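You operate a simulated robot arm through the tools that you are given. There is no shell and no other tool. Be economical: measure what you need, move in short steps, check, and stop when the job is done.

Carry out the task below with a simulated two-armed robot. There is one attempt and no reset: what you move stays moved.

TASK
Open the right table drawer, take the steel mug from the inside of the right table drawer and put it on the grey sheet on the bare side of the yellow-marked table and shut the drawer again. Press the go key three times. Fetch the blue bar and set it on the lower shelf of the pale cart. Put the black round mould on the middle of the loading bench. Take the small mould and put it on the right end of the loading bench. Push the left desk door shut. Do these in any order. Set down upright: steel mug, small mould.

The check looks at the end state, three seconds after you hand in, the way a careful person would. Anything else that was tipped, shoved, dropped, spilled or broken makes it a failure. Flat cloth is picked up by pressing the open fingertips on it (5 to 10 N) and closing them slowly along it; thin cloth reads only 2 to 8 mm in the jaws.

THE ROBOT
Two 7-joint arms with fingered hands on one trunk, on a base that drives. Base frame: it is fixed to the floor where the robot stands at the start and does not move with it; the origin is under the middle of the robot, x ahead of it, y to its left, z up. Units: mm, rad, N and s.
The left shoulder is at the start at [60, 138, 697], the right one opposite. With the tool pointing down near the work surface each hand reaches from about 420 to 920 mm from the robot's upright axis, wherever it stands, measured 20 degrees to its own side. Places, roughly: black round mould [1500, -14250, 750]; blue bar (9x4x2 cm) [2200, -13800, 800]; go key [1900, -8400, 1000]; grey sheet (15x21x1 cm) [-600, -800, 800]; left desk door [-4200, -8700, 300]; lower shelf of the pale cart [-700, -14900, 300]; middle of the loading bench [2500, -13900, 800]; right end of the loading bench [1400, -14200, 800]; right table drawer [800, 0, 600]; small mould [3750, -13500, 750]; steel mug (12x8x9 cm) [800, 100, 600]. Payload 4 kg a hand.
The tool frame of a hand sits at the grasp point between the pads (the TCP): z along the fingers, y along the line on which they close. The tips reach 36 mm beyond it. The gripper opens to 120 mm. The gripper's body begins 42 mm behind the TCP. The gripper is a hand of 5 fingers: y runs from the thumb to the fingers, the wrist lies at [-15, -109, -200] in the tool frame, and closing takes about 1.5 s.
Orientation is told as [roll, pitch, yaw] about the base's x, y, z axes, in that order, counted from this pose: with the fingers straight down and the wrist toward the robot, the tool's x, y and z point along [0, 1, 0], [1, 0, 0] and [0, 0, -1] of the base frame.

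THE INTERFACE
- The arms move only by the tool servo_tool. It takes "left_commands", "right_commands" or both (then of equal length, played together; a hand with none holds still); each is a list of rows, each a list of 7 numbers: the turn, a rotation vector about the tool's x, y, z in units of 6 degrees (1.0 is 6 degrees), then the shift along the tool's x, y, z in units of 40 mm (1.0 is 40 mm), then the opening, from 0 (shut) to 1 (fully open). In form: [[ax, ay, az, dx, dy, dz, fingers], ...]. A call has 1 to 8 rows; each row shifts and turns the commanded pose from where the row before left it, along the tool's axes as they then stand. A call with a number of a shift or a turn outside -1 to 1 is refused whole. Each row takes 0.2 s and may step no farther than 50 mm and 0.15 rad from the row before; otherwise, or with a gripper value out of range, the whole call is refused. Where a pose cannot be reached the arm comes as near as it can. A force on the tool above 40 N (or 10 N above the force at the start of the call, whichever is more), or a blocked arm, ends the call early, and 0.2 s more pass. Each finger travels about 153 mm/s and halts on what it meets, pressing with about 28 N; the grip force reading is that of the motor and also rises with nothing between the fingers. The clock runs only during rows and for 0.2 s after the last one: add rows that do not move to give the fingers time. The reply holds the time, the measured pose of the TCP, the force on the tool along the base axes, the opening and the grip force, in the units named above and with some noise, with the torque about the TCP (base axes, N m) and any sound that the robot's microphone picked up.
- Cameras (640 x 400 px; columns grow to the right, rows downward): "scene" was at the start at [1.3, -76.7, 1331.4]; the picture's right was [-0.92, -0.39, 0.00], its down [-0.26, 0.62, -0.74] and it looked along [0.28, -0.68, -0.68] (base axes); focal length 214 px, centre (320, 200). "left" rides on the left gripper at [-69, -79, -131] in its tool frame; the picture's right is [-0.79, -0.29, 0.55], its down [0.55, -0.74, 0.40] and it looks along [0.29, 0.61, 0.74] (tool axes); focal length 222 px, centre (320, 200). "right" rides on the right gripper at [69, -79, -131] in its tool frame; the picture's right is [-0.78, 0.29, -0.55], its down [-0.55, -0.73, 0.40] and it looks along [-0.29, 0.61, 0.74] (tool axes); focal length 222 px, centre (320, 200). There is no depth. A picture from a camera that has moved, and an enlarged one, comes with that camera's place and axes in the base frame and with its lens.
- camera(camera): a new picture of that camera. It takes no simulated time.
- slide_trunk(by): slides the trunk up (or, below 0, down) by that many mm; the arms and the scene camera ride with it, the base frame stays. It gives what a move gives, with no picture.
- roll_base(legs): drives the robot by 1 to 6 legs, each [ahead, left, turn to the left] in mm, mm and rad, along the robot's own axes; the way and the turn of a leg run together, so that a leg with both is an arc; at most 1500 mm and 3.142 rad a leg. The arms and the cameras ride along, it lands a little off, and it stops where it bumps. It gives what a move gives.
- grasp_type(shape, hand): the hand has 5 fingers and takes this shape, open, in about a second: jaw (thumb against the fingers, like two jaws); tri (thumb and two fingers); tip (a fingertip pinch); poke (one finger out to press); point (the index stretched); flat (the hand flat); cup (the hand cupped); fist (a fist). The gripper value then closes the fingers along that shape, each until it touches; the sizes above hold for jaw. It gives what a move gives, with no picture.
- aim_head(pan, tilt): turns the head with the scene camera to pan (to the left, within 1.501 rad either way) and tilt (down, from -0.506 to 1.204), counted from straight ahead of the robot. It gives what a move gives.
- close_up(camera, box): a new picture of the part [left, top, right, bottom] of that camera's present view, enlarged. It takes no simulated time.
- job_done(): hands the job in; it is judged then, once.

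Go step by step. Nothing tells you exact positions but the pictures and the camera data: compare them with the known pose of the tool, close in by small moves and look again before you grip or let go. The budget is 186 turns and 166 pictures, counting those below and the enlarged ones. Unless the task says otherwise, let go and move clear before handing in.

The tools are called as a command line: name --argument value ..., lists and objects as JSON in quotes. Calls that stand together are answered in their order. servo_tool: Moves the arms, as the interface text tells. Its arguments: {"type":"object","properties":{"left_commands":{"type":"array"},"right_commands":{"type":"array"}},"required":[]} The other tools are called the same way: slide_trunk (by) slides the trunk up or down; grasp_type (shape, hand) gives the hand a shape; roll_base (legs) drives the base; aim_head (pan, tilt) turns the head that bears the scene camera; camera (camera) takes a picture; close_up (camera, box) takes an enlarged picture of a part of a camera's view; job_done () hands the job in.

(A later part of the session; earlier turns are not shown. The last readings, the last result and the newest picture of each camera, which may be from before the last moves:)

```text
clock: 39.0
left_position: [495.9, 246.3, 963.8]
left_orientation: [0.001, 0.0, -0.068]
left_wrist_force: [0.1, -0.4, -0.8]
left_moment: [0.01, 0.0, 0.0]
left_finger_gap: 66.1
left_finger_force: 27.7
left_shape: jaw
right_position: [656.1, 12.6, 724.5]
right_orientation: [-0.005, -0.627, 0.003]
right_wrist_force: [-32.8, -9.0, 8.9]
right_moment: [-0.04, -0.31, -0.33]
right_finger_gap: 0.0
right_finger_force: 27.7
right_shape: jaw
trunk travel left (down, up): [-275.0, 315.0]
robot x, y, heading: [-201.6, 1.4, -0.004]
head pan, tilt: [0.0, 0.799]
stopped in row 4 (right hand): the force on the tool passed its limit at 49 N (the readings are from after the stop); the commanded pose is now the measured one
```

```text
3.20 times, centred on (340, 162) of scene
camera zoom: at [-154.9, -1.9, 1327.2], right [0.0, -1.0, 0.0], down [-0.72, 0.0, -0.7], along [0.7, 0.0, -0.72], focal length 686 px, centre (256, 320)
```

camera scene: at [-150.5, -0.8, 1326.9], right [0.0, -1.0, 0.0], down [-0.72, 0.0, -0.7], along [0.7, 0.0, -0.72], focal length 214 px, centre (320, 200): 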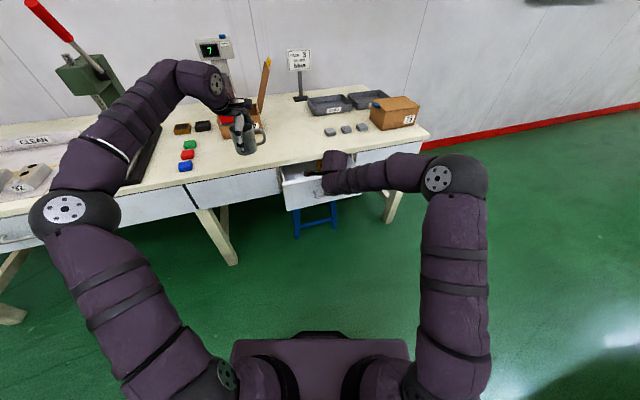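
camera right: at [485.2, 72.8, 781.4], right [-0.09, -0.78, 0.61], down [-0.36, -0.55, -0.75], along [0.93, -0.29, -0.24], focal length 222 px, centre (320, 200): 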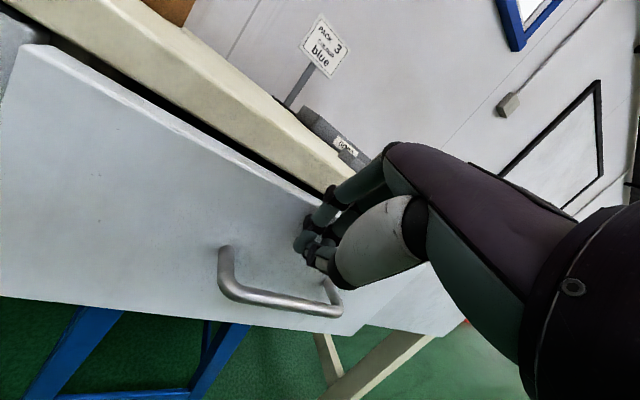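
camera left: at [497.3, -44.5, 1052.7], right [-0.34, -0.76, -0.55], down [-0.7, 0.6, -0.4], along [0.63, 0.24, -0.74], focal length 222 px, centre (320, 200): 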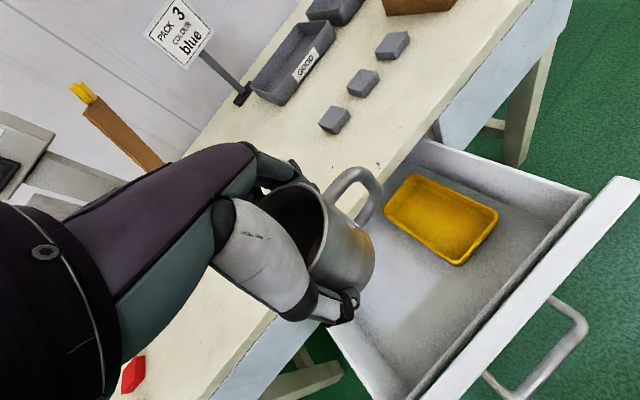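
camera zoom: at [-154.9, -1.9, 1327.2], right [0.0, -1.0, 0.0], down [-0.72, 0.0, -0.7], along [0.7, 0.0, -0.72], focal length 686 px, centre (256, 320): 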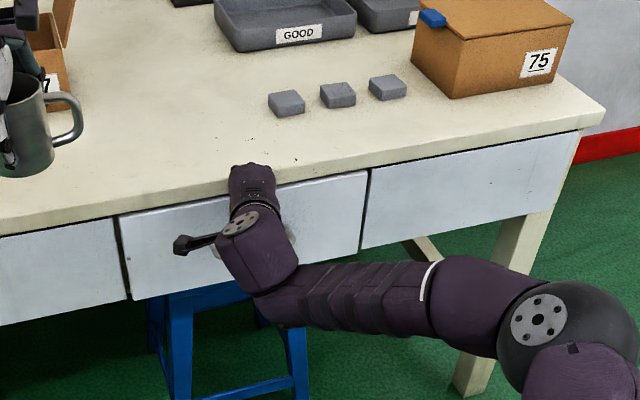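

The drawer is shut. I retract and tuck the right hand, and draw the mug in a bit.

servo_tool --right_commands '[[0, 0, 0, -0.25, -0.73, -0.53, 0], [0, 0, 0, -0.25, -0.73, -0.53, 0], [0, 0, 0, -0.25, -0.73, -0.53, 0], [1, 0, 0, 0, 0.4, -0.85, 0], [1, 0, 0, 0, 0.4, -0.85, 0], [1, 0, 0, 0, 0.3, -0.9, 0], [1, 0, 0, 0, 0.2, -0.9, 0], [1, 0, 0, 0, 0.1, -0.9, 0]]'

servo_tool --right_commands '[[1, 0, 0, -0.9, -0.4, -0.3, 1], [0, 0, 0, -0.95, -0.4, -0.3, 1], [0, 0, 0, -0.95, -0.4, -0.3, 1], [0, 0, 0, -0.95, -0.4, -0.3, 1], [0, 0, 0, -0.95, -0.4, -0.3, 1], [0, 0, 0, -0.95, -0.4, -0.3, 1], [0, 0, 0, -0.95, -0.4, -0.3, 1], [0, 0, 0, -0.95, -0.4, 0, 1]]' --left_commands '[[0, 0, 0, 0, -0.6, -0.2, 0.3], [0, 0, 0, 0, -0.6, -0.2, 0.3], [0, 0, 0, 0, -0.6, -0.2, 0.3], [0, 0, 0, 0, -0.6, -0.2, 0.3], [0, 0, 0, 0, -0.6, -0.2, 0.3], [0, 0, 0, 0, 0, 0, 0.3], [0, 0, 0, 0, 0, 0, 0.3], [0, 0, 0, 0, 0, 0, 0.3]]'

camera --camera "scene"

```text
clock: 40.8
left_position: [498.3, 247.4, 962.0]
left_orientation: [-0.001, 0.002, -0.069]
left_wrist_force: [0.0, -1.6, -0.6]
left_moment: [-0.02, 0.05, -0.01]
left_finger_gap: 66.1
left_finger_force: 28.3
left_shape: jaw
right_position: [527.5, -17.5, 907.5]
right_orientation: [-0.002, -0.102, 0.001]
right_wrist_force: [0.6, 0.0, -0.4]
right_moment: [0.01, -0.02, 0.02]
right_finger_gap: 0.1
right_finger_force: 28.4
right_shape: jaw
trunk travel left (down, up): [-275.0, 315.0]
robot x, y, heading: [-203.1, 0.6, -0.005]
head pan, tilt: [0.0, 0.799]
```

```text
clock: 42.6
left_position: [380.0, 254.5, 1002.6]
left_orientation: [0.001, 0.002, -0.068]
left_wrist_force: [0.1, 0.1, -1.8]
left_moment: [-0.01, -0.01, 0.01]
left_finger_gap: 66.2
left_finger_force: 27.6
left_shape: jaw
right_position: [398.4, -320.9, 992.3]
right_orientation: [-0.001, 0.002, -0.001]
right_wrist_force: [-0.3, 0.5, 0.0]
right_moment: [-0.03, 0.04, -0.02]
right_finger_gap: 119.9
right_finger_force: 0.1
right_shape: jaw
trunk travel left (down, up): [-275.0, 315.0]
robot x, y, heading: [-196.7, -2.3, -0.002]
head pan, tilt: [0.0, 0.799]
```

```text
136 pictures are left
camera scene: at [-151.4, -1.3, 1327.0], right [0.0, -1.0, 0.0], down [-0.72, 0.0, -0.7], along [0.7, 0.0, -0.72], focal length 214 px, centre (320, 200)
```

scene: 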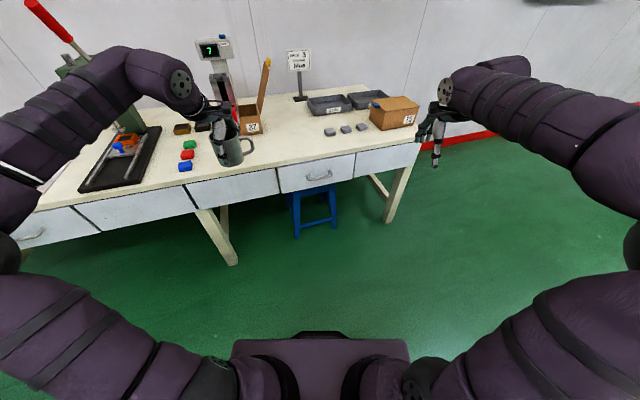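

Drawer is shut and clean. I drive along the aisle and turn to face the yellow-marked table.

roll_base --legs '[[120, -424, 0], [0, 0, -1.435], [0, 0, -1.435]]'

camera --camera "scene"

```text
clock: 52.3
left_position: [-559.1, -841.5, 1001.6]
left_orientation: [-0.001, 0.002, -2.909]
left_wrist_force: [0.6, 0.1, -1.2]
left_moment: [0.01, 0.05, -0.02]
left_finger_gap: 65.8
left_finger_force: 28.1
left_shape: jaw
right_position: [-749.7, -299.8, 992.2]
right_orientation: [-0.001, 0.002, -2.842]
right_wrist_force: [-0.1, 0.6, -0.1]
right_moment: [-0.01, -0.03, 0.02]
right_finger_gap: 119.8
right_finger_force: 0.0
right_shape: jaw
trunk travel left (down, up): [-275.0, 315.0]
robot x, y, heading: [-84.0, -422.9, -2.846]
head pan, tilt: [0.0, 0.799]
```

```text
135 pictures are left
camera scene: at [-131.1, -441.5, 1326.9], right [-0.29, 0.96, 0.0], down [0.69, 0.21, -0.7], along [-0.67, -0.21, -0.72], focal length 214 px, centre (320, 200)
```

scene: 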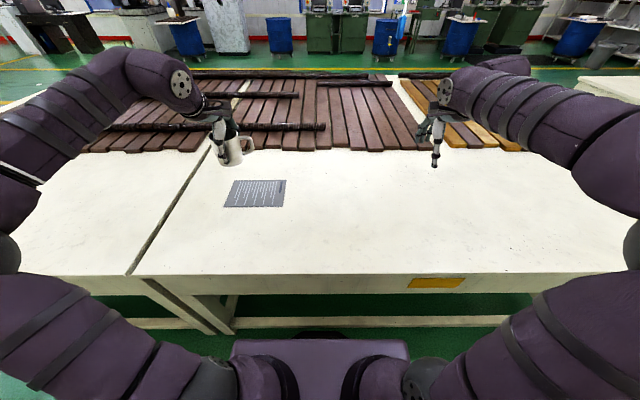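

camera --camera "left"

camera --camera "right"

```text
134 pictures are left
camera left: at [-498.4, -755.8, 1132.8], right [0.1, 0.83, -0.55], down [0.84, -0.36, -0.4], along [-0.53, -0.42, -0.74], focal length 222 px, centre (320, 200)
```

left: 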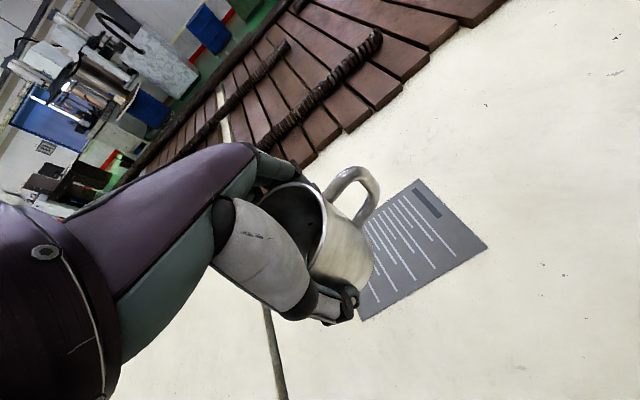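

```text
133 pictures are left
camera right: at [-653.0, -344.2, 1123.4], right [-0.51, 0.66, 0.55], down [0.54, 0.74, -0.39], along [-0.67, 0.09, -0.74], focal length 222 px, centre (320, 200)
```

right: 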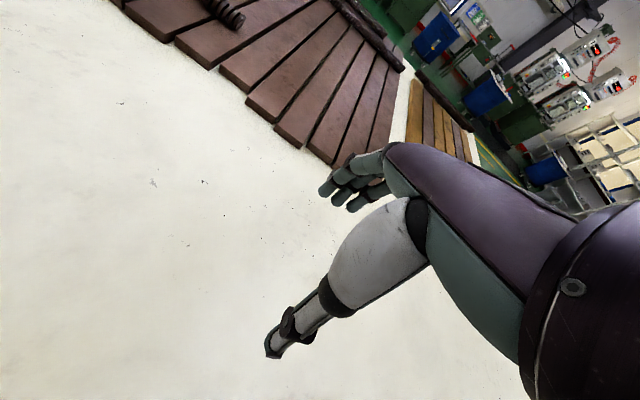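

The sheet centre triangulates to about (-617, -842, 768). I shift above it and lower near the surface.

servo_tool --left_commands '[[0, 0, 0, 0.05, 0.7, 0, 0.3], [0, 0, 0, 0.05, 0.7, 0, 0.3], [0, 0, 0, 0, 0, 0.9, 0.3], [0, 0, 0, 0, 0, 0.9, 0.3], [0, 0, 0, 0, 0, 0.9, 0.3]]'

camera --camera "left"

close_up --camera "scene" --box '[150, 100, 350, 225]'

```text
clock: 53.5
left_position: [-615.6, -860.2, 893.7]
left_orientation: [-0.001, 0.002, -2.909]
left_wrist_force: [0.6, -0.4, -1.6]
left_moment: [-0.01, 0.0, 0.0]
left_finger_gap: 65.7
left_finger_force: 28.3
left_shape: jaw
right_position: [-750.1, -300.7, 990.9]
right_orientation: [-0.002, 0.0, -2.841]
right_wrist_force: [0.6, -0.5, -0.3]
right_moment: [0.02, 0.02, -0.01]
right_finger_gap: 120.0
right_finger_force: 0.0
right_shape: jaw
trunk travel left (down, up): [-275.0, 315.0]
robot x, y, heading: [-79.3, -426.9, -2.839]
head pan, tilt: [0.0, 0.799]
```

```text
132 pictures are left
camera left: at [-553.8, -772.8, 1024.2], right [0.1, 0.83, -0.55], down [0.84, -0.36, -0.4], along [-0.53, -0.42, -0.74], focal length 222 px, centre (320, 200)
```

left: 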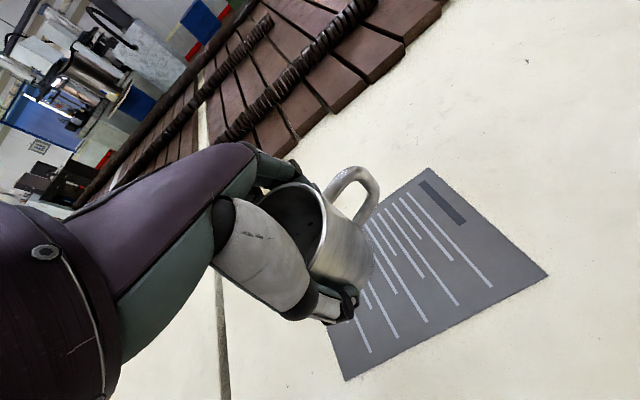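

```text
3.20 times, centred on (250, 162) of scene
camera zoom: at [-131.2, -441.6, 1327.0], right [-0.29, 0.96, 0.0], down [0.69, 0.21, -0.7], along [-0.67, -0.2, -0.72], focal length 686 px, centre (544, 320)
```

zoom: 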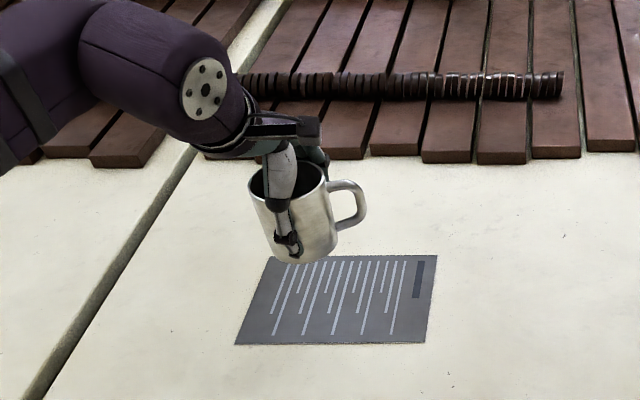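

Position is right over the sheet. I lower slowly until contact.

servo_tool --left_commands '[[0, 0, 0, 0, 0, 0.35, 0.3], [0, 0, 0, 0, 0, 0.35, 0.3], [0, 0, 0, 0, 0, 0.1, 0.3], [0, 0, 0, 0, 0, 0.1, 0.3], [0, 0, 0, 0, 0, 0, 0.3]]'

close_up --camera "scene" --box '[150, 100, 350, 225]'

```text
clock: 54.7
left_position: [-613.7, -858.9, 857.1]
left_orientation: [0.0, 0.005, -2.909]
left_wrist_force: [-0.3, 0.3, -1.3]
left_moment: [0.02, -0.01, -0.01]
left_finger_gap: 65.6
left_finger_force: 28.5
left_shape: jaw
right_position: [-748.6, -301.2, 990.7]
right_orientation: [-0.003, 0.002, -2.842]
right_wrist_force: [0.4, 0.0, 0.6]
right_moment: [0.0, -0.01, 0.0]
right_finger_gap: 119.8
right_finger_force: 0.1
right_shape: jaw
trunk travel left (down, up): [-275.0, 315.0]
robot x, y, heading: [-85.4, -425.6, -2.843]
head pan, tilt: [0.0, 0.799]
```

```text
3.20 times, centred on (250, 162) of scene
camera zoom: at [-131.1, -441.5, 1326.9], right [-0.29, 0.96, 0.0], down [0.69, 0.21, -0.7], along [-0.67, -0.21, -0.72], focal length 686 px, centre (544, 320)
```

zoom: 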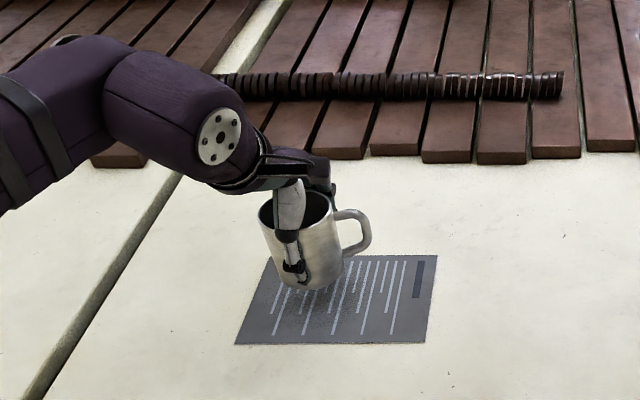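

servo_tool --left_commands '[[0, 0, 0, 0, 0, 0.15, 0.3], [0, 0, 0, 0, 0, 0.15, 0.3], [0, 0, 0, 0, 0, 0.1, 0.3], [0, 0, 0, 0, 0, 0.1, 0.3], [0, 0, 0, 0, 0, 0, 0.3]]'

close_up --camera "scene" --box '[200, 130, 320, 205]'

```text
clock: 55.9
left_position: [-611.7, -858.8, 837.7]
left_orientation: [-0.001, 0.001, -2.908]
left_wrist_force: [0.0, -0.5, -1.0]
left_moment: [-0.01, -0.02, 0.0]
left_finger_gap: 65.7
left_finger_force: 27.7
left_shape: jaw
right_position: [-749.5, -300.4, 992.4]
right_orientation: [-0.002, 0.002, -2.84]
right_wrist_force: [-0.2, 0.6, -0.9]
right_moment: [-0.02, 0.0, 0.02]
right_finger_gap: 119.6
right_finger_force: 0.1
right_shape: jaw
trunk travel left (down, up): [-275.0, 315.0]
robot x, y, heading: [-81.2, -424.1, -2.836]
head pan, tilt: [0.0, 0.799]
```

```text
5.33 times, centred on (260, 168) of scene
camera zoom: at [-131.1, -441.5, 1326.9], right [-0.29, 0.96, 0.0], down [0.69, 0.21, -0.7], along [-0.67, -0.21, -0.72], focal length 1144 px, centre (640, 373)
```

zoom: 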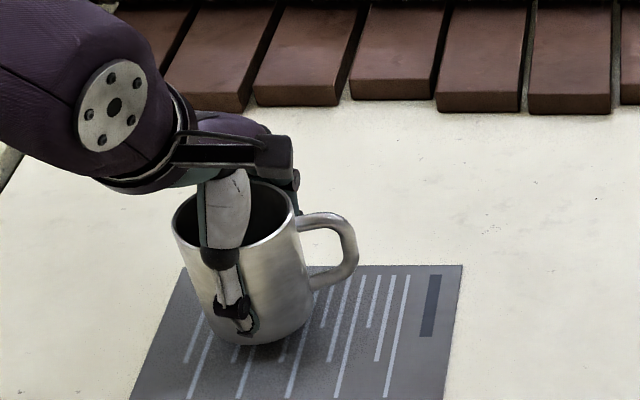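

Still slightly above, by the shadow. I continue in small steps.

servo_tool --left_commands '[[0, 0, 0, 0, 0, 0.1, 0.3], [0, 0, 0, 0, 0, 0.1, 0.3], [0, 0, 0, 0, 0, 0.1, 0.3], [0, 0, 0, 0, 0, 0.1, 0.3], [0, 0, 0, 0, 0, 0.1, 0.3], [0, 0, 0, 0, 0, 0, 0.3]]'

close_up --camera "scene" --box '[200, 130, 320, 205]'

```text
clock: 57.3
left_position: [-612.0, -858.9, 820.6]
left_orientation: [0.0, -0.003, -2.909]
left_wrist_force: [1.7, -2.8, 17.9]
left_moment: [-0.18, -0.05, 0.03]
left_finger_gap: 65.7
left_finger_force: 28.1
left_shape: jaw
right_position: [-749.3, -299.9, 992.8]
right_orientation: [0.0, 0.002, -2.842]
right_wrist_force: [-0.4, 0.0, -0.2]
right_moment: [0.03, 0.03, -0.03]
right_finger_gap: 119.6
right_finger_force: 0.1
right_shape: jaw
trunk travel left (down, up): [-275.0, 315.0]
robot x, y, heading: [-80.7, -426.2, -2.849]
head pan, tilt: [0.0, 0.799]
```

```text
5.33 times, centred on (260, 168) of scene
camera zoom: at [-129.7, -440.8, 1327.3], right [-0.29, 0.96, 0.0], down [0.68, 0.21, -0.7], along [-0.67, -0.21, -0.72], focal length 1144 px, centre (640, 373)
```

zoom: 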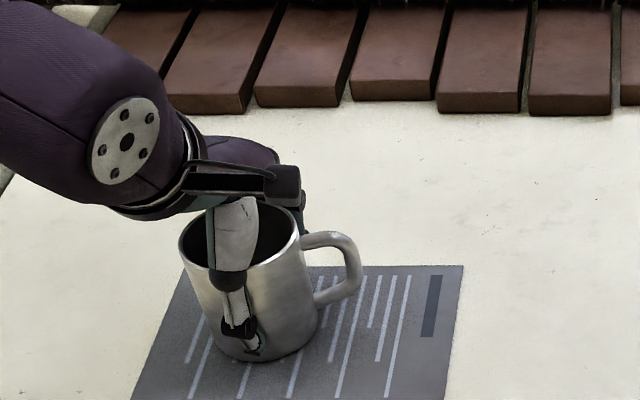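

The mug is standing on the sheet (18 N contact). I ease off, open, and lift away.

servo_tool --left_commands '[[0, 0, 0, 0, 0, -0.04, 0.5], [0, 0, 0, 0, 0, 0, 0.75], [0, 0, 0, 0, 0, 0, 0.85], [0, 0, 0, 0, 0, 0, 0.92], [0, 0, 0, 0, 0, -0.5, 0.92], [0, 0, 0, 0, 0, -0.9, 0.92], [0, 0, 0, 0, 0, -1, 0.92], [0, 0, 0, 0, 0, -1, 0.92]]'

close_up --camera "scene" --box '[150, 100, 350, 225]'

```text
clock: 59.1
left_position: [-614.2, -856.4, 956.2]
left_orientation: [-0.001, 0.006, -2.909]
left_wrist_force: [0.5, 0.6, -0.1]
left_moment: [-0.01, 0.02, -0.02]
left_finger_gap: 110.1
left_finger_force: 0.1
left_shape: jaw
right_position: [-749.0, -300.8, 992.0]
right_orientation: [-0.002, 0.003, -2.844]
right_wrist_force: [-1.0, 0.3, -0.3]
right_moment: [0.02, -0.02, -0.01]
right_finger_gap: 119.6
right_finger_force: 0.0
right_shape: jaw
trunk travel left (down, up): [-275.0, 315.0]
robot x, y, heading: [-82.9, -426.7, -2.844]
head pan, tilt: [0.0, 0.799]
```

```text
3.20 times, centred on (250, 162) of scene
camera zoom: at [-130.9, -441.3, 1326.9], right [-0.29, 0.96, 0.0], down [0.69, 0.21, -0.7], along [-0.67, -0.21, -0.72], focal length 686 px, centre (544, 320)
```

zoom: 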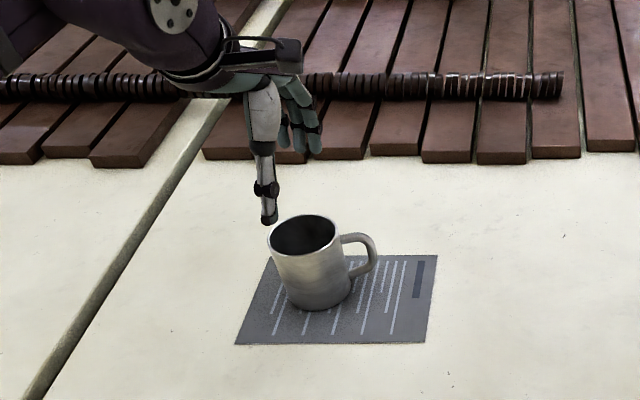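

The mug stands upright on the sheet. I draw the arm in, turn toward -y and look down the hall.

servo_tool --left_commands '[[0, 0, 0, 0, -0.6, -0.6, 1], [0, 0, 0, 0, -0.9, -0.3, 1], [0, 0, 0, 0, -1, 0, 1], [0, 0, 0, 0, -1, 0, 1], [0, 0, 0, 0, -1, 0, 1], [0, 0, 0, 0, -1, 0, 1]]' --right_commands '[[0, 0, 0, 0, -0.6, 0, 1], [0, 0, 0, 0, -0.6, 0, 1], [0, 0, 0, 0, -0.6, 0, 1], [0, 0, 0, 0, -0.6, 0, 1], [0, 0, 0, 0, -0.6, 0, 1], [0, 0, 0, 0, -0.6, 0, 1]]'

roll_base --legs '[[0, 0, 1.273]]'

aim_head --pan 0 --tilt 0.25

camera --camera "scene"

```text
clock: 60.5
left_position: [-397.3, -810.4, 992.2]
left_orientation: [-0.003, 0.003, -2.907]
left_wrist_force: [1.3, 0.2, -0.1]
left_moment: [-0.01, 0.02, 0.01]
left_finger_gap: 119.9
left_finger_force: 0.0
left_shape: jaw
right_position: [-614.0, -256.6, 993.5]
right_orientation: [-0.001, 0.001, -2.841]
right_wrist_force: [0.4, 0.6, 0.0]
right_moment: [0.02, 0.0, -0.03]
right_finger_gap: 119.9
right_finger_force: 0.1
right_shape: jaw
trunk travel left (down, up): [-275.0, 315.0]
robot x, y, heading: [-82.3, -432.4, -2.844]
head pan, tilt: [0.0, 0.799]
```

```text
clock: 64.0
left_position: [188.7, -843.9, 991.5]
left_orientation: [-0.001, 0.001, -1.641]
left_wrist_force: [1.2, 0.6, 0.1]
left_moment: [-0.01, 0.01, 0.02]
left_finger_gap: 119.8
left_finger_force: 0.1
left_shape: jaw
right_position: [-403.3, -881.7, 992.7]
right_orientation: [-0.002, 0.0, -1.575]
right_wrist_force: [-0.6, -0.2, 0.2]
right_moment: [-0.02, -0.03, 0.0]
right_finger_gap: 119.9
right_finger_force: 0.0
right_shape: jaw
trunk travel left (down, up): [-275.0, 315.0]
robot x, y, heading: [-83.3, -425.9, -1.574]
head pan, tilt: [0.0, 0.799]
```

```text
clock: 65.0
left_position: [189.8, -844.7, 992.9]
left_orientation: [0.001, 0.003, -1.643]
left_wrist_force: [0.4, 0.7, -0.3]
left_moment: [0.02, 0.0, 0.0]
left_finger_gap: 119.7
left_finger_force: 0.1
left_shape: jaw
right_position: [-402.7, -881.6, 993.9]
right_orientation: [0.0, 0.0, -1.574]
right_wrist_force: [0.1, -0.2, 0.2]
right_moment: [0.0, 0.03, 0.01]
right_finger_gap: 119.8
right_finger_force: 0.0
right_shape: jaw
trunk travel left (down, up): [-275.0, 315.0]
robot x, y, heading: [-82.0, -425.3, -1.574]
head pan, tilt: [0.0, 0.25]
```

```text
126 pictures are left
camera scene: at [-82.7, -489.9, 1376.0], right [-1.0, 0.01, 0.0], down [0.0, 0.25, -0.97], along [-0.01, -0.97, -0.25], focal length 214 px, centre (320, 200)
```

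scene: 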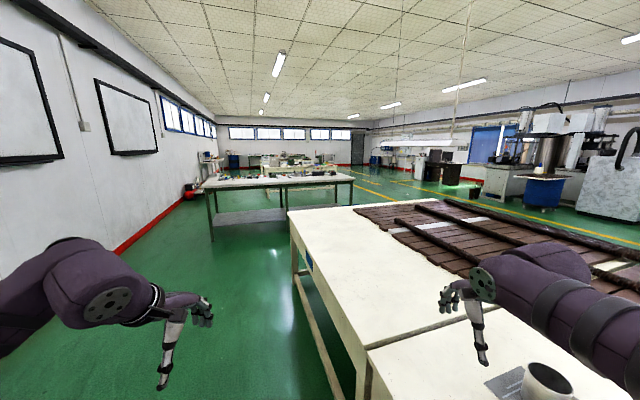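

The hall axis runs along (0.27, -0.96). The next bench leaves a passage on its left along the wall; I drive toward that and look again.

roll_base --legs '[[950, 700, 0], [950, 700, 0], [0, 0, 0.27]]'

camera --camera "scene"

```text
clock: 77.4
left_position: [1618.0, -2691.4, 991.1]
left_orientation: [0.0, 0.002, -1.417]
left_wrist_force: [-0.1, 0.6, -0.7]
left_moment: [-0.01, 0.02, 0.01]
left_finger_gap: 119.6
left_finger_force: 0.0
left_shape: jaw
right_position: [1050.5, -2859.7, 992.0]
right_orientation: [-0.002, 0.001, -1.351]
right_wrist_force: [-0.3, 0.0, -0.6]
right_moment: [0.02, 0.0, 0.0]
right_finger_gap: 119.9
right_finger_force: 0.1
right_shape: jaw
trunk travel left (down, up): [-275.0, 315.0]
robot x, y, heading: [1260.1, -2347.4, -1.356]
head pan, tilt: [0.0, 0.25]
```

```text
125 pictures are left
camera scene: at [1274.3, -2406.0, 1376.0], right [-0.98, -0.22, 0.0], down [-0.05, 0.24, -0.97], along [0.21, -0.95, -0.25], focal length 214 px, centre (320, 200)
```

scene: 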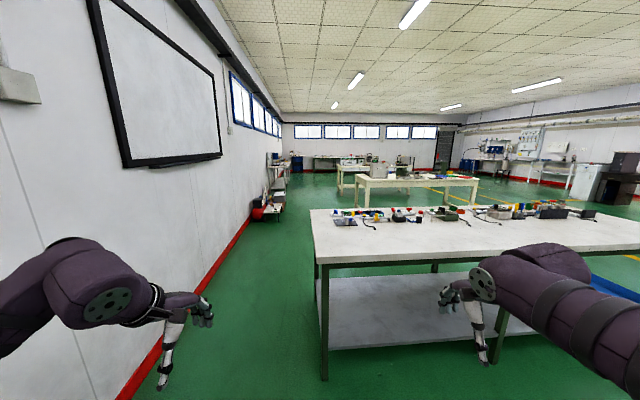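

The passage is ~1.1 m wide. I centre on it and drive through.

roll_base --legs '[[0, 490, 0.055], [1400, 0, 0], [1200, -100, 0]]'

camera --camera "scene"

```text
clock: 80.1
left_position: [2037.5, -2576.4, 1000.6]
left_orientation: [0.017, -0.006, -1.389]
left_wrist_force: [0.7, -0.3, -0.5]
left_moment: [0.05, 0.01, 0.01]
left_finger_gap: 119.8
left_finger_force: 0.1
left_shape: jaw
right_position: [1478.1, -2760.7, 996.8]
right_orientation: [0.003, -0.002, -1.325]
right_wrist_force: [-0.5, -1.0, -1.1]
right_moment: [-0.01, -0.06, 0.0]
right_finger_gap: 119.5
right_finger_force: 0.1
right_shape: jaw
trunk travel left (down, up): [-275.0, 315.0]
robot x, y, heading: [1681.2, -2244.0, -1.318]
head pan, tilt: [0.0, 0.25]
stopped in leg 1: the robot was blocked; the commanded pose is now the measured one
```

```text
124 pictures are left
camera scene: at [1671.7, -2302.8, 1378.6], right [-0.97, -0.24, -0.02], down [-0.04, 0.24, -0.97], along [0.24, -0.94, -0.24], focal length 214 px, centre (320, 200)
```

scene: 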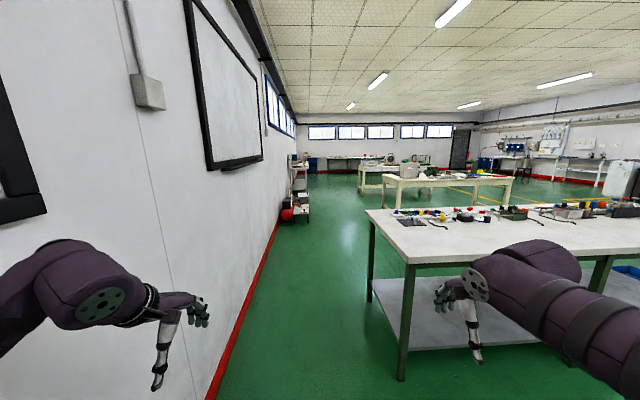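

The left elbow touched the wall. I back off a little and stretch both arms forward so the robot is narrower.

roll_base --legs '[[0, -90, 0]]'

servo_tool --left_commands '[[0, 0, 0, -0.4, 1, 0, 1], [0, 0, 0, -0.4, 1, 0, 1], [0, 0, 0, -0.4, 1, 0, 1], [0, 0, 0, -0.4, 1, 0, 1], [0, 0, 0, -0.4, 1, 0, 1], [0, 0, 0, -0.4, 1, 0, 1], [0, 0, 0, -0.4, 1, 0, 1], [0, 0, 0, -0.4, 1, 0, 1]]' --right_commands '[[0, 0, 0, 0.55, 0.95, 0, 1], [0, 0, 0, 0.55, 0.95, 0, 1], [0, 0, 0, 0.55, 0.95, 0, 1], [0, 0, 0, 0.55, 0.95, 0, 1], [0, 0, 0, 0.55, 0.95, 0, 1], [0, 0, 0, 0.55, 0.95, 0, 1], [0, 0, 0, 0.55, 0.95, 0, 1], [0, 0, 0, 0.55, 0.95, 0, 1]]'

camera --camera "scene"

```text
clock: 81.2
left_position: [1975.5, -2594.0, 990.4]
left_orientation: [-0.006, 0.0, -1.383]
left_wrist_force: [-0.4, 0.1, 0.8]
left_moment: [-0.01, -0.02, -0.03]
left_finger_gap: 119.6
left_finger_force: 0.1
left_shape: jaw
right_position: [1412.9, -2782.8, 995.2]
right_orientation: [-0.012, 0.002, -1.317]
right_wrist_force: [-0.2, 0.7, -0.4]
right_moment: [0.03, -0.01, 0.0]
right_finger_gap: 119.7
right_finger_force: 0.0
right_shape: jaw
trunk travel left (down, up): [-275.0, 315.0]
robot x, y, heading: [1599.4, -2260.7, -1.322]
head pan, tilt: [0.0, 0.25]
```

```text
clock: 83.0
left_position: [1910.2, -2933.3, 992.0]
left_orientation: [-0.008, 0.001, -1.383]
left_wrist_force: [0.6, -0.4, 0.3]
left_moment: [-0.01, 0.0, 0.05]
left_finger_gap: 119.6
left_finger_force: 0.0
left_shape: jaw
right_position: [1660.9, -3033.9, 990.3]
right_orientation: [-0.012, 0.004, -1.315]
right_wrist_force: [0.0, -1.0, 0.3]
right_moment: [0.02, -0.05, 0.01]
right_finger_gap: 120.0
right_finger_force: 0.1
right_shape: jaw
trunk travel left (down, up): [-275.0, 315.0]
robot x, y, heading: [1597.8, -2260.7, -1.32]
head pan, tilt: [0.0, 0.25]
```

```text
123 pictures are left
camera scene: at [1613.2, -2323.5, 1375.9], right [-0.97, -0.25, 0.0], down [-0.06, 0.24, -0.97], along [0.24, -0.94, -0.25], focal length 214 px, centre (320, 200)
```

scene: 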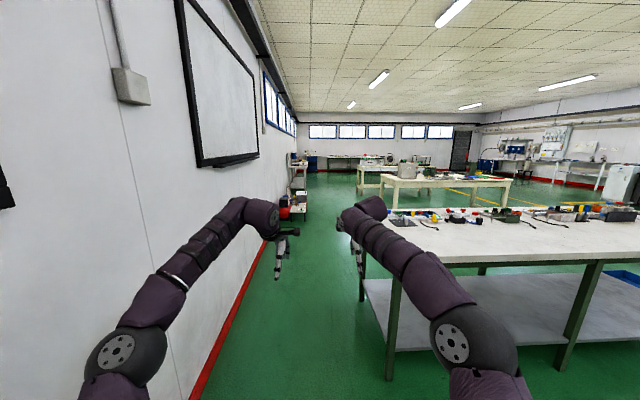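

roll_base --legs '[[0, 120, 0], [1400, 0, 0], [1200, -100, 0]]'

camera --camera "scene"

```text
clock: 96.6
left_position: [2657.7, -5428.8, 992.8]
left_orientation: [-0.008, 0.002, -1.336]
left_wrist_force: [-0.2, -1.5, 0.4]
left_moment: [-0.02, -0.01, -0.01]
left_finger_gap: 119.8
left_finger_force: 0.1
left_shape: jaw
right_position: [2413.3, -5540.0, 991.3]
right_orientation: [-0.012, 0.002, -1.269]
right_wrist_force: [0.2, 0.6, -0.2]
right_moment: [0.0, 0.0, -0.03]
right_finger_gap: 119.8
right_finger_force: 0.1
right_shape: jaw
trunk travel left (down, up): [-275.0, 315.0]
robot x, y, heading: [2314.7, -4771.4, -1.27]
head pan, tilt: [0.0, 0.25]
```

```text
122 pictures are left
camera scene: at [2333.1, -4832.7, 1376.0], right [-0.95, -0.3, 0.0], down [-0.07, 0.24, -0.97], along [0.29, -0.93, -0.25], focal length 214 px, centre (320, 200)
```

scene: 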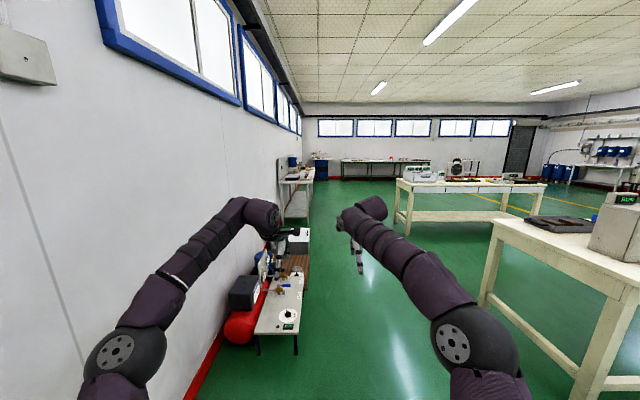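

The go key should be on the white device at the left end of the third bench. I drive round the near bench's end toward it.

roll_base --legs '[[1271, -594, 0], [891, -327, 0], [188, -406, -0.03]]'

camera --camera "scene"

```text
clock: 110.5
left_position: [2114.8, -8083.1, 992.3]
left_orientation: [-0.01, 0.0, -1.356]
left_wrist_force: [-1.2, 0.2, 0.3]
left_moment: [0.02, -0.02, 0.0]
left_finger_gap: 119.8
left_finger_force: 0.1
left_shape: jaw
right_position: [1867.7, -8190.7, 992.5]
right_orientation: [-0.013, 0.004, -1.288]
right_wrist_force: [-0.4, 0.2, 0.5]
right_moment: [0.0, 0.02, -0.01]
right_finger_gap: 119.9
right_finger_force: 0.0
right_shape: jaw
trunk travel left (down, up): [-275.0, 315.0]
robot x, y, heading: [1781.3, -7421.5, -1.293]
head pan, tilt: [0.0, 0.25]
```

```text
121 pictures are left
camera scene: at [1800.9, -7482.0, 1376.0], right [-0.96, -0.28, 0.0], down [-0.07, 0.24, -0.97], along [0.27, -0.93, -0.25], focal length 214 px, centre (320, 200)
```

scene: 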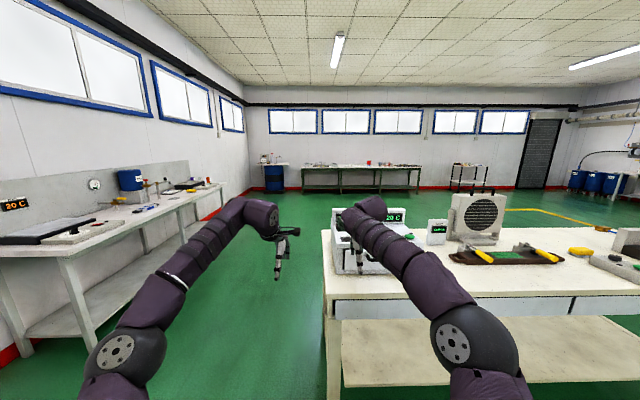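

servo_tool --right_commands '[[0, 0, 0, 0, -1, -0.3, 1], [0, 0, 0, 0, -1, -0.3, 1], [0, 0, 0, 0, -1, -0.3, 1], [0, 0, 0, -0.6, -1, 0, 1], [0, 0, 0, -0.6, -1, 0, 1], [0, 0, 0, -0.6, -1, 0, 1], [0, 0, 0, -0.6, -1, 0, 1]]'

aim_head --pan -0.2 --tilt 0.5

camera --camera "scene"

camera --camera "left"

```text
clock: 112.0
left_position: [2114.1, -8082.6, 993.7]
left_orientation: [-0.011, -0.002, -1.357]
left_wrist_force: [-0.3, 0.3, -0.7]
left_moment: [0.0, 0.02, 0.0]
left_finger_gap: 119.7
left_finger_force: 0.1
left_shape: jaw
right_position: [1695.4, -7946.3, 1029.4]
right_orientation: [-0.011, 0.001, -1.288]
right_wrist_force: [0.1, 0.6, -0.9]
right_moment: [-0.03, 0.02, -0.01]
right_finger_gap: 119.9
right_finger_force: 0.0
right_shape: jaw
trunk travel left (down, up): [-275.0, 315.0]
robot x, y, heading: [1785.7, -7426.7, -1.287]
head pan, tilt: [0.0, 0.25]
```

```text
clock: 112.8
left_position: [2114.7, -8082.7, 993.5]
left_orientation: [-0.008, -0.001, -1.357]
left_wrist_force: [-0.3, -0.3, 0.5]
left_moment: [0.01, -0.02, -0.02]
left_finger_gap: 119.5
left_finger_force: 0.1
left_shape: jaw
right_position: [1696.2, -7948.1, 1030.0]
right_orientation: [-0.012, 0.001, -1.288]
right_wrist_force: [-0.2, -0.2, -0.4]
right_moment: [0.0, 0.03, 0.03]
right_finger_gap: 120.0
right_finger_force: 0.0
right_shape: jaw
trunk travel left (down, up): [-275.0, 315.0]
robot x, y, heading: [1781.2, -7419.0, -1.289]
head pan, tilt: [-0.201, 0.499]
```

```text
120 pictures are left
camera scene: at [1782.5, -7482.8, 1353.0], right [-1.0, -0.08, 0.0], down [-0.04, 0.48, -0.88], along [0.07, -0.88, -0.48], focal length 214 px, centre (320, 200)
```

scene: 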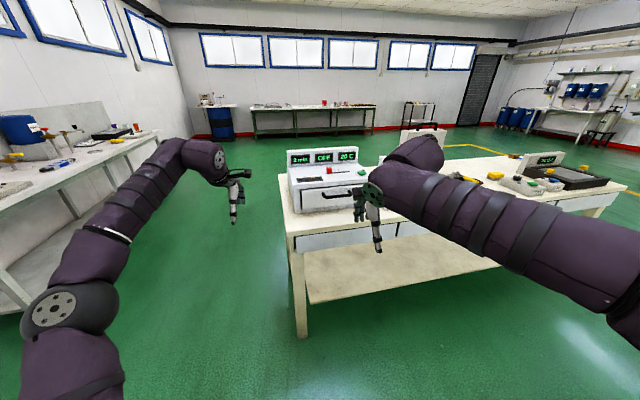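

```text
119 pictures are left
camera left: at [2031.7, -8019.2, 1123.8], right [-0.83, 0.12, -0.54], down [0.38, 0.83, -0.4], along [0.41, -0.54, -0.74], focal length 222 px, centre (320, 200)
```

left: 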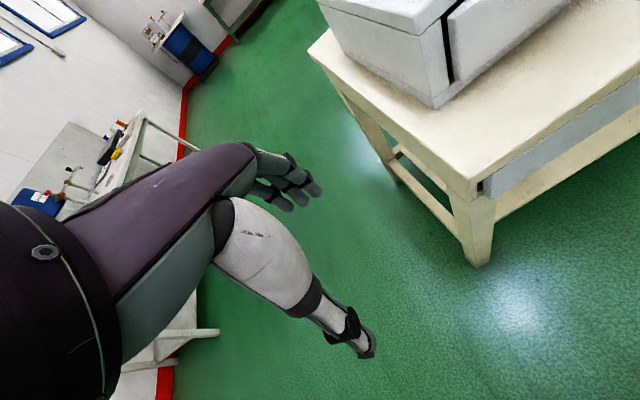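

close_up --camera "scene" --box '[270, 135, 400, 215]'

```text
4.92 times, centred on (335, 175) of scene
camera zoom: at [1782.5, -7482.8, 1353.0], right [-1.0, -0.08, 0.0], down [-0.04, 0.48, -0.88], along [0.07, -0.88, -0.48], focal length 1056 px, centre (246, 323)
```

zoom: 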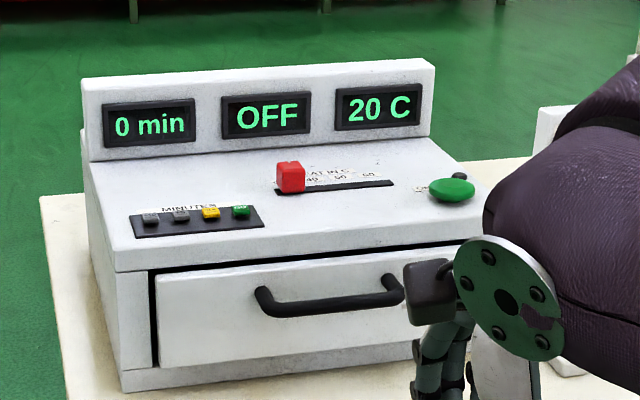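

close_up --camera "scene" --box '[290, 168, 338, 198]'

close_up --camera "scene" --box '[335, 160, 383, 190]'

```text
13.33 times, centred on (314, 183) of scene
camera zoom: at [1782.5, -7482.8, 1353.0], right [-1.0, -0.08, 0.0], down [-0.04, 0.48, -0.88], along [0.07, -0.88, -0.48], focal length 2860 px, centre (400, 427)
```

zoom: 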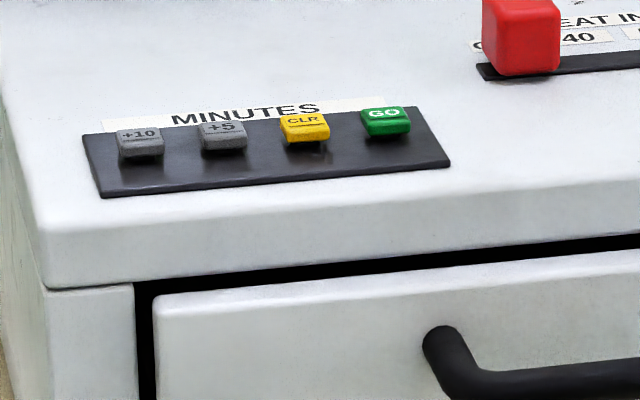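

```text
13.33 times, centred on (359, 175) of scene
camera zoom: at [1782.5, -7482.8, 1353.0], right [-1.0, -0.08, 0.0], down [-0.04, 0.48, -0.88], along [0.07, -0.88, -0.48], focal length 2860 px, centre (-200, 533)
```

zoom: 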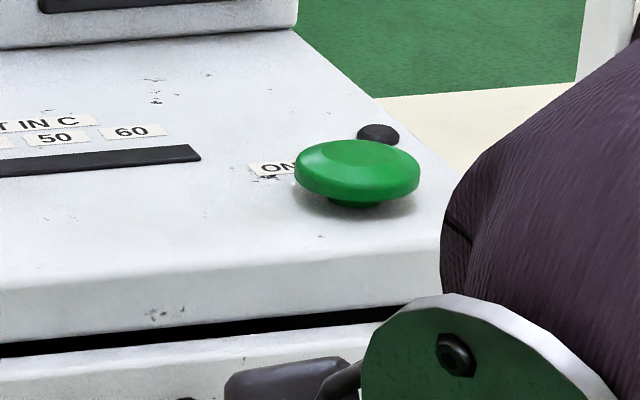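

The GO key is the small green one at the right of the MINUTES strip (next to CLR). I set the right hand to poke and roll closer.

grasp_type --hand "right" --shape "poke"

roll_base --legs '[[340, 0, 0]]'

camera --camera "scene"

camera --camera "right"

```text
clock: 113.7
left_position: [2113.6, -8083.2, 993.5]
left_orientation: [-0.007, 0.0, -1.357]
left_wrist_force: [1.0, -0.4, -0.2]
left_moment: [0.03, 0.03, 0.01]
left_finger_gap: 120.1
left_finger_force: 0.1
left_shape: jaw
right_position: [1696.2, -7947.0, 1030.9]
right_orientation: [-0.013, 0.001, -1.289]
right_wrist_force: [-0.4, 1.3, -0.8]
right_moment: [0.01, -0.02, 0.0]
right_finger_gap: 0.0
right_finger_force: 0.1
right_shape: poke
trunk travel left (down, up): [-275.0, 315.0]
robot x, y, heading: [1782.4, -7425.7, -1.288]
head pan, tilt: [-0.201, 0.499]
```

```text
clock: 116.0
left_position: [2212.6, -8409.8, 992.6]
left_orientation: [-0.009, 0.0, -1.354]
left_wrist_force: [0.3, -0.2, -0.3]
left_moment: [0.0, -0.01, -0.04]
left_finger_gap: 119.7
left_finger_force: 0.1
left_shape: jaw
right_position: [1793.1, -8274.7, 1029.9]
right_orientation: [-0.011, 0.002, -1.284]
right_wrist_force: [0.7, 0.0, -0.8]
right_moment: [0.03, 0.02, 0.01]
right_finger_gap: 0.0
right_finger_force: 0.1
right_shape: poke
trunk travel left (down, up): [-275.0, 315.0]
robot x, y, heading: [1880.1, -7745.1, -1.281]
head pan, tilt: [-0.201, 0.499]
```

```text
115 pictures are left
camera scene: at [1878.4, -7810.3, 1352.9], right [-1.0, -0.09, 0.0], down [-0.04, 0.48, -0.88], along [0.07, -0.87, -0.48], focal length 214 px, centre (320, 200)
```

scene: 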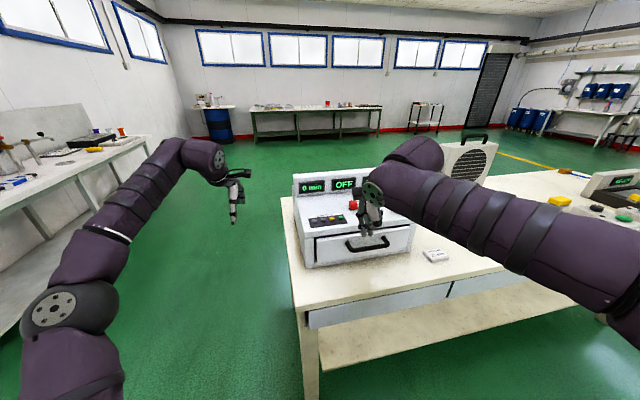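

```text
114 pictures are left
camera right: at [1839.3, -8179.6, 1161.0], right [-0.66, -0.5, 0.56], down [-0.74, 0.55, -0.39], along [-0.11, -0.67, -0.73], focal length 222 px, centre (320, 200)
```

right: 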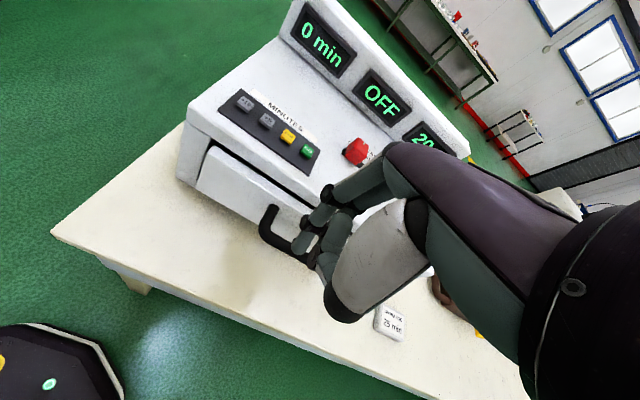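

close_up --camera "scene" --box '[298, 195, 394, 255]'

close_up --camera "right" --box '[210, 80, 370, 180]'

```text
6.67 times, centred on (346, 225) of scene
camera zoom: at [1878.4, -7810.3, 1352.9], right [-1.0, -0.09, 0.0], down [-0.04, 0.48, -0.88], along [0.07, -0.87, -0.48], focal length 1430 px, centre (147, 33)
```

zoom: 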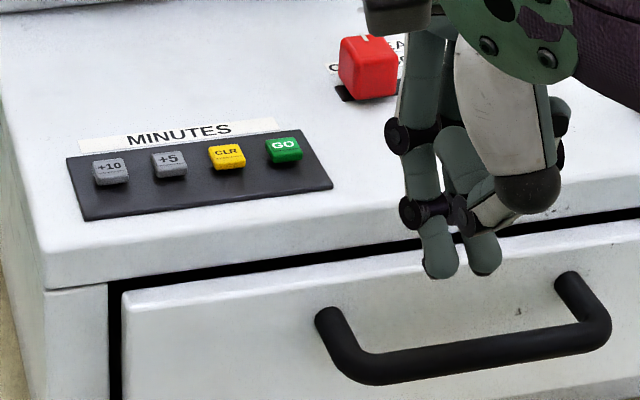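

```text
4.00 times, centred on (290, 130) of right
camera zoom: at [1839.3, -8179.6, 1161.0], right [-0.66, -0.5, 0.56], down [-0.74, 0.55, -0.39], along [-0.11, -0.67, -0.73], focal length 888 px, centre (440, 480)
```

zoom: 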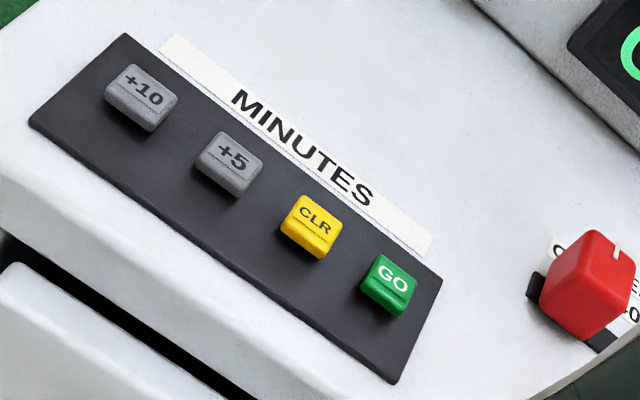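

close_up --camera "right" --box '[220, 130, 480, 330]'

grasp_type --hand "right" --shape "point"

close_up --camera "right" --box '[220, 130, 480, 330]'

```text
2.00 times, centred on (350, 230) of right
camera zoom: at [1839.3, -8179.6, 1161.0], right [-0.66, -0.5, 0.56], down [-0.74, 0.55, -0.39], along [-0.11, -0.67, -0.73], focal length 444 px, centre (260, 140)
```

zoom: 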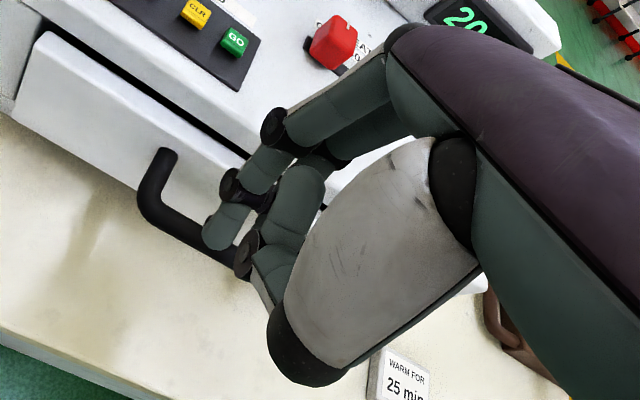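

```text
clock: 116.8
left_position: [2213.2, -8409.4, 993.5]
left_orientation: [-0.007, -0.001, -1.353]
left_wrist_force: [-0.2, -0.2, 0.8]
left_moment: [0.04, 0.0, 0.0]
left_finger_gap: 119.8
left_finger_force: 0.1
left_shape: jaw
right_position: [1792.8, -8274.5, 1030.9]
right_orientation: [-0.012, 0.003, -1.284]
right_wrist_force: [-0.4, -0.7, -0.4]
right_moment: [-0.02, -0.04, 0.01]
right_finger_gap: 114.4
right_finger_force: 0.0
right_shape: point
trunk travel left (down, up): [-275.0, 315.0]
robot x, y, heading: [1879.1, -7747.3, -1.285]
head pan, tilt: [-0.201, 0.499]
```

```text
2.00 times, centred on (350, 230) of right
camera zoom: at [1839.2, -8179.3, 1161.1], right [-0.66, -0.5, 0.56], down [-0.74, 0.55, -0.39], along [-0.11, -0.67, -0.73], focal length 444 px, centre (260, 140)
```

zoom: 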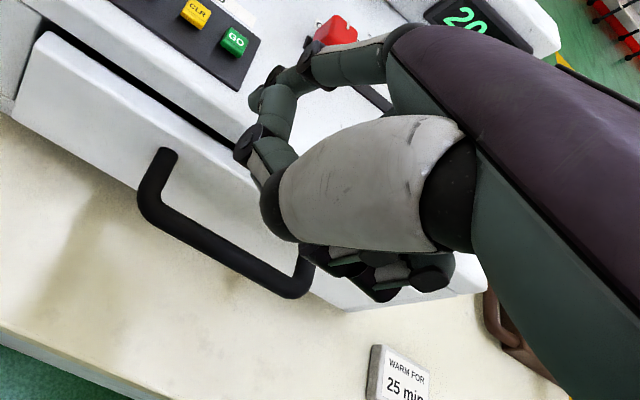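

Key GO triangulates to (1862, -8400, 966); in the poke shape the index tip sits ~45 mm below and 9 mm ahead of the TCP. I return to poke and hover over the key.

grasp_type --hand "right" --shape "poke"

servo_tool --right_commands '[[0, 0, 0, 0.18, 0.82, -0.05, 1], [0, 0, 0, 0.18, 0.82, -0.05, 1], [0, 0, 0, 0.18, 0.82, -0.05, 1], [0, 0, 0, 0.19, 0.82, 0, 1], [0, 0, 0, 0, 0, 0, 1]]'

close_up --camera "scene" --box '[298, 180, 394, 240]'

close_up --camera "right" --box '[180, 130, 380, 255]'

```text
clock: 117.8
left_position: [2212.6, -8408.5, 993.1]
left_orientation: [-0.008, -0.002, -1.352]
left_wrist_force: [-0.1, 0.4, 0.2]
left_moment: [0.01, 0.01, 0.0]
left_finger_gap: 119.8
left_finger_force: 0.0
left_shape: jaw
right_position: [1793.7, -8274.3, 1030.9]
right_orientation: [-0.01, 0.004, -1.285]
right_wrist_force: [-0.3, -0.1, 0.2]
right_moment: [0.01, -0.02, 0.02]
right_finger_gap: 0.0
right_finger_force: 0.0
right_shape: poke
trunk travel left (down, up): [-275.0, 315.0]
robot x, y, heading: [1876.6, -7749.6, -1.286]
head pan, tilt: [-0.201, 0.499]
```

```text
clock: 119.0
left_position: [2212.6, -8408.5, 993.3]
left_orientation: [-0.008, 0.0, -1.354]
left_wrist_force: [0.4, 0.2, 0.0]
left_moment: [-0.01, -0.02, -0.02]
left_finger_gap: 119.9
left_finger_force: 0.1
left_shape: jaw
right_position: [1857.1, -8392.4, 1035.2]
right_orientation: [-0.013, 0.001, -1.285]
right_wrist_force: [-0.6, -0.4, 0.1]
right_moment: [0.02, -0.02, 0.03]
right_finger_gap: 0.0
right_finger_force: 0.2
right_shape: poke
trunk travel left (down, up): [-275.0, 315.0]
robot x, y, heading: [1878.3, -7750.0, -1.284]
head pan, tilt: [-0.201, 0.499]
```

```text
6.67 times, centred on (346, 210) of scene
camera zoom: at [1878.3, -7810.1, 1352.9], right [-1.0, -0.09, 0.0], down [-0.04, 0.48, -0.88], along [0.07, -0.87, -0.48], focal length 1430 px, centre (147, 133)
```

zoom: 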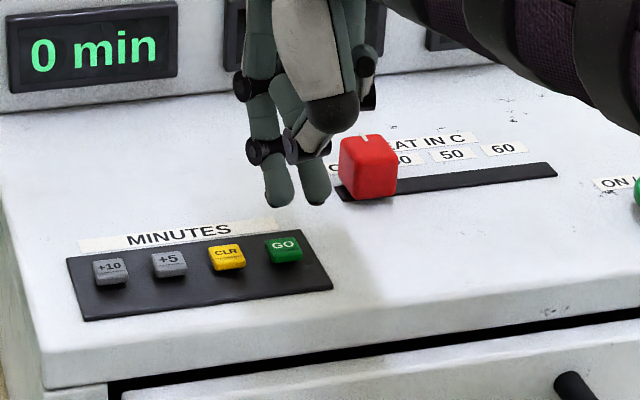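

```text
3.20 times, centred on (280, 192) of right
camera zoom: at [1903.6, -8297.5, 1165.4], right [-0.66, -0.5, 0.56], down [-0.74, 0.55, -0.39], along [-0.11, -0.67, -0.73], focal length 711 px, centre (448, 224)
```

zoom: 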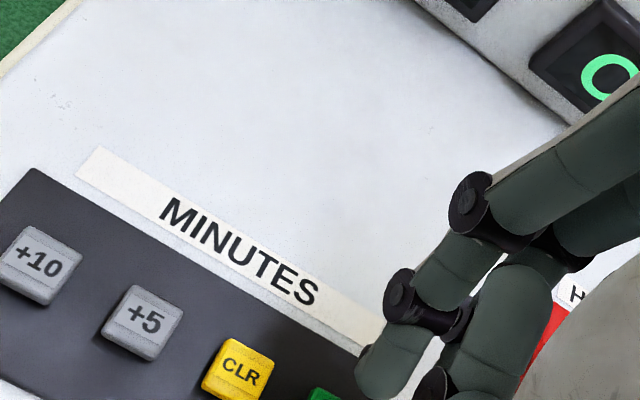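

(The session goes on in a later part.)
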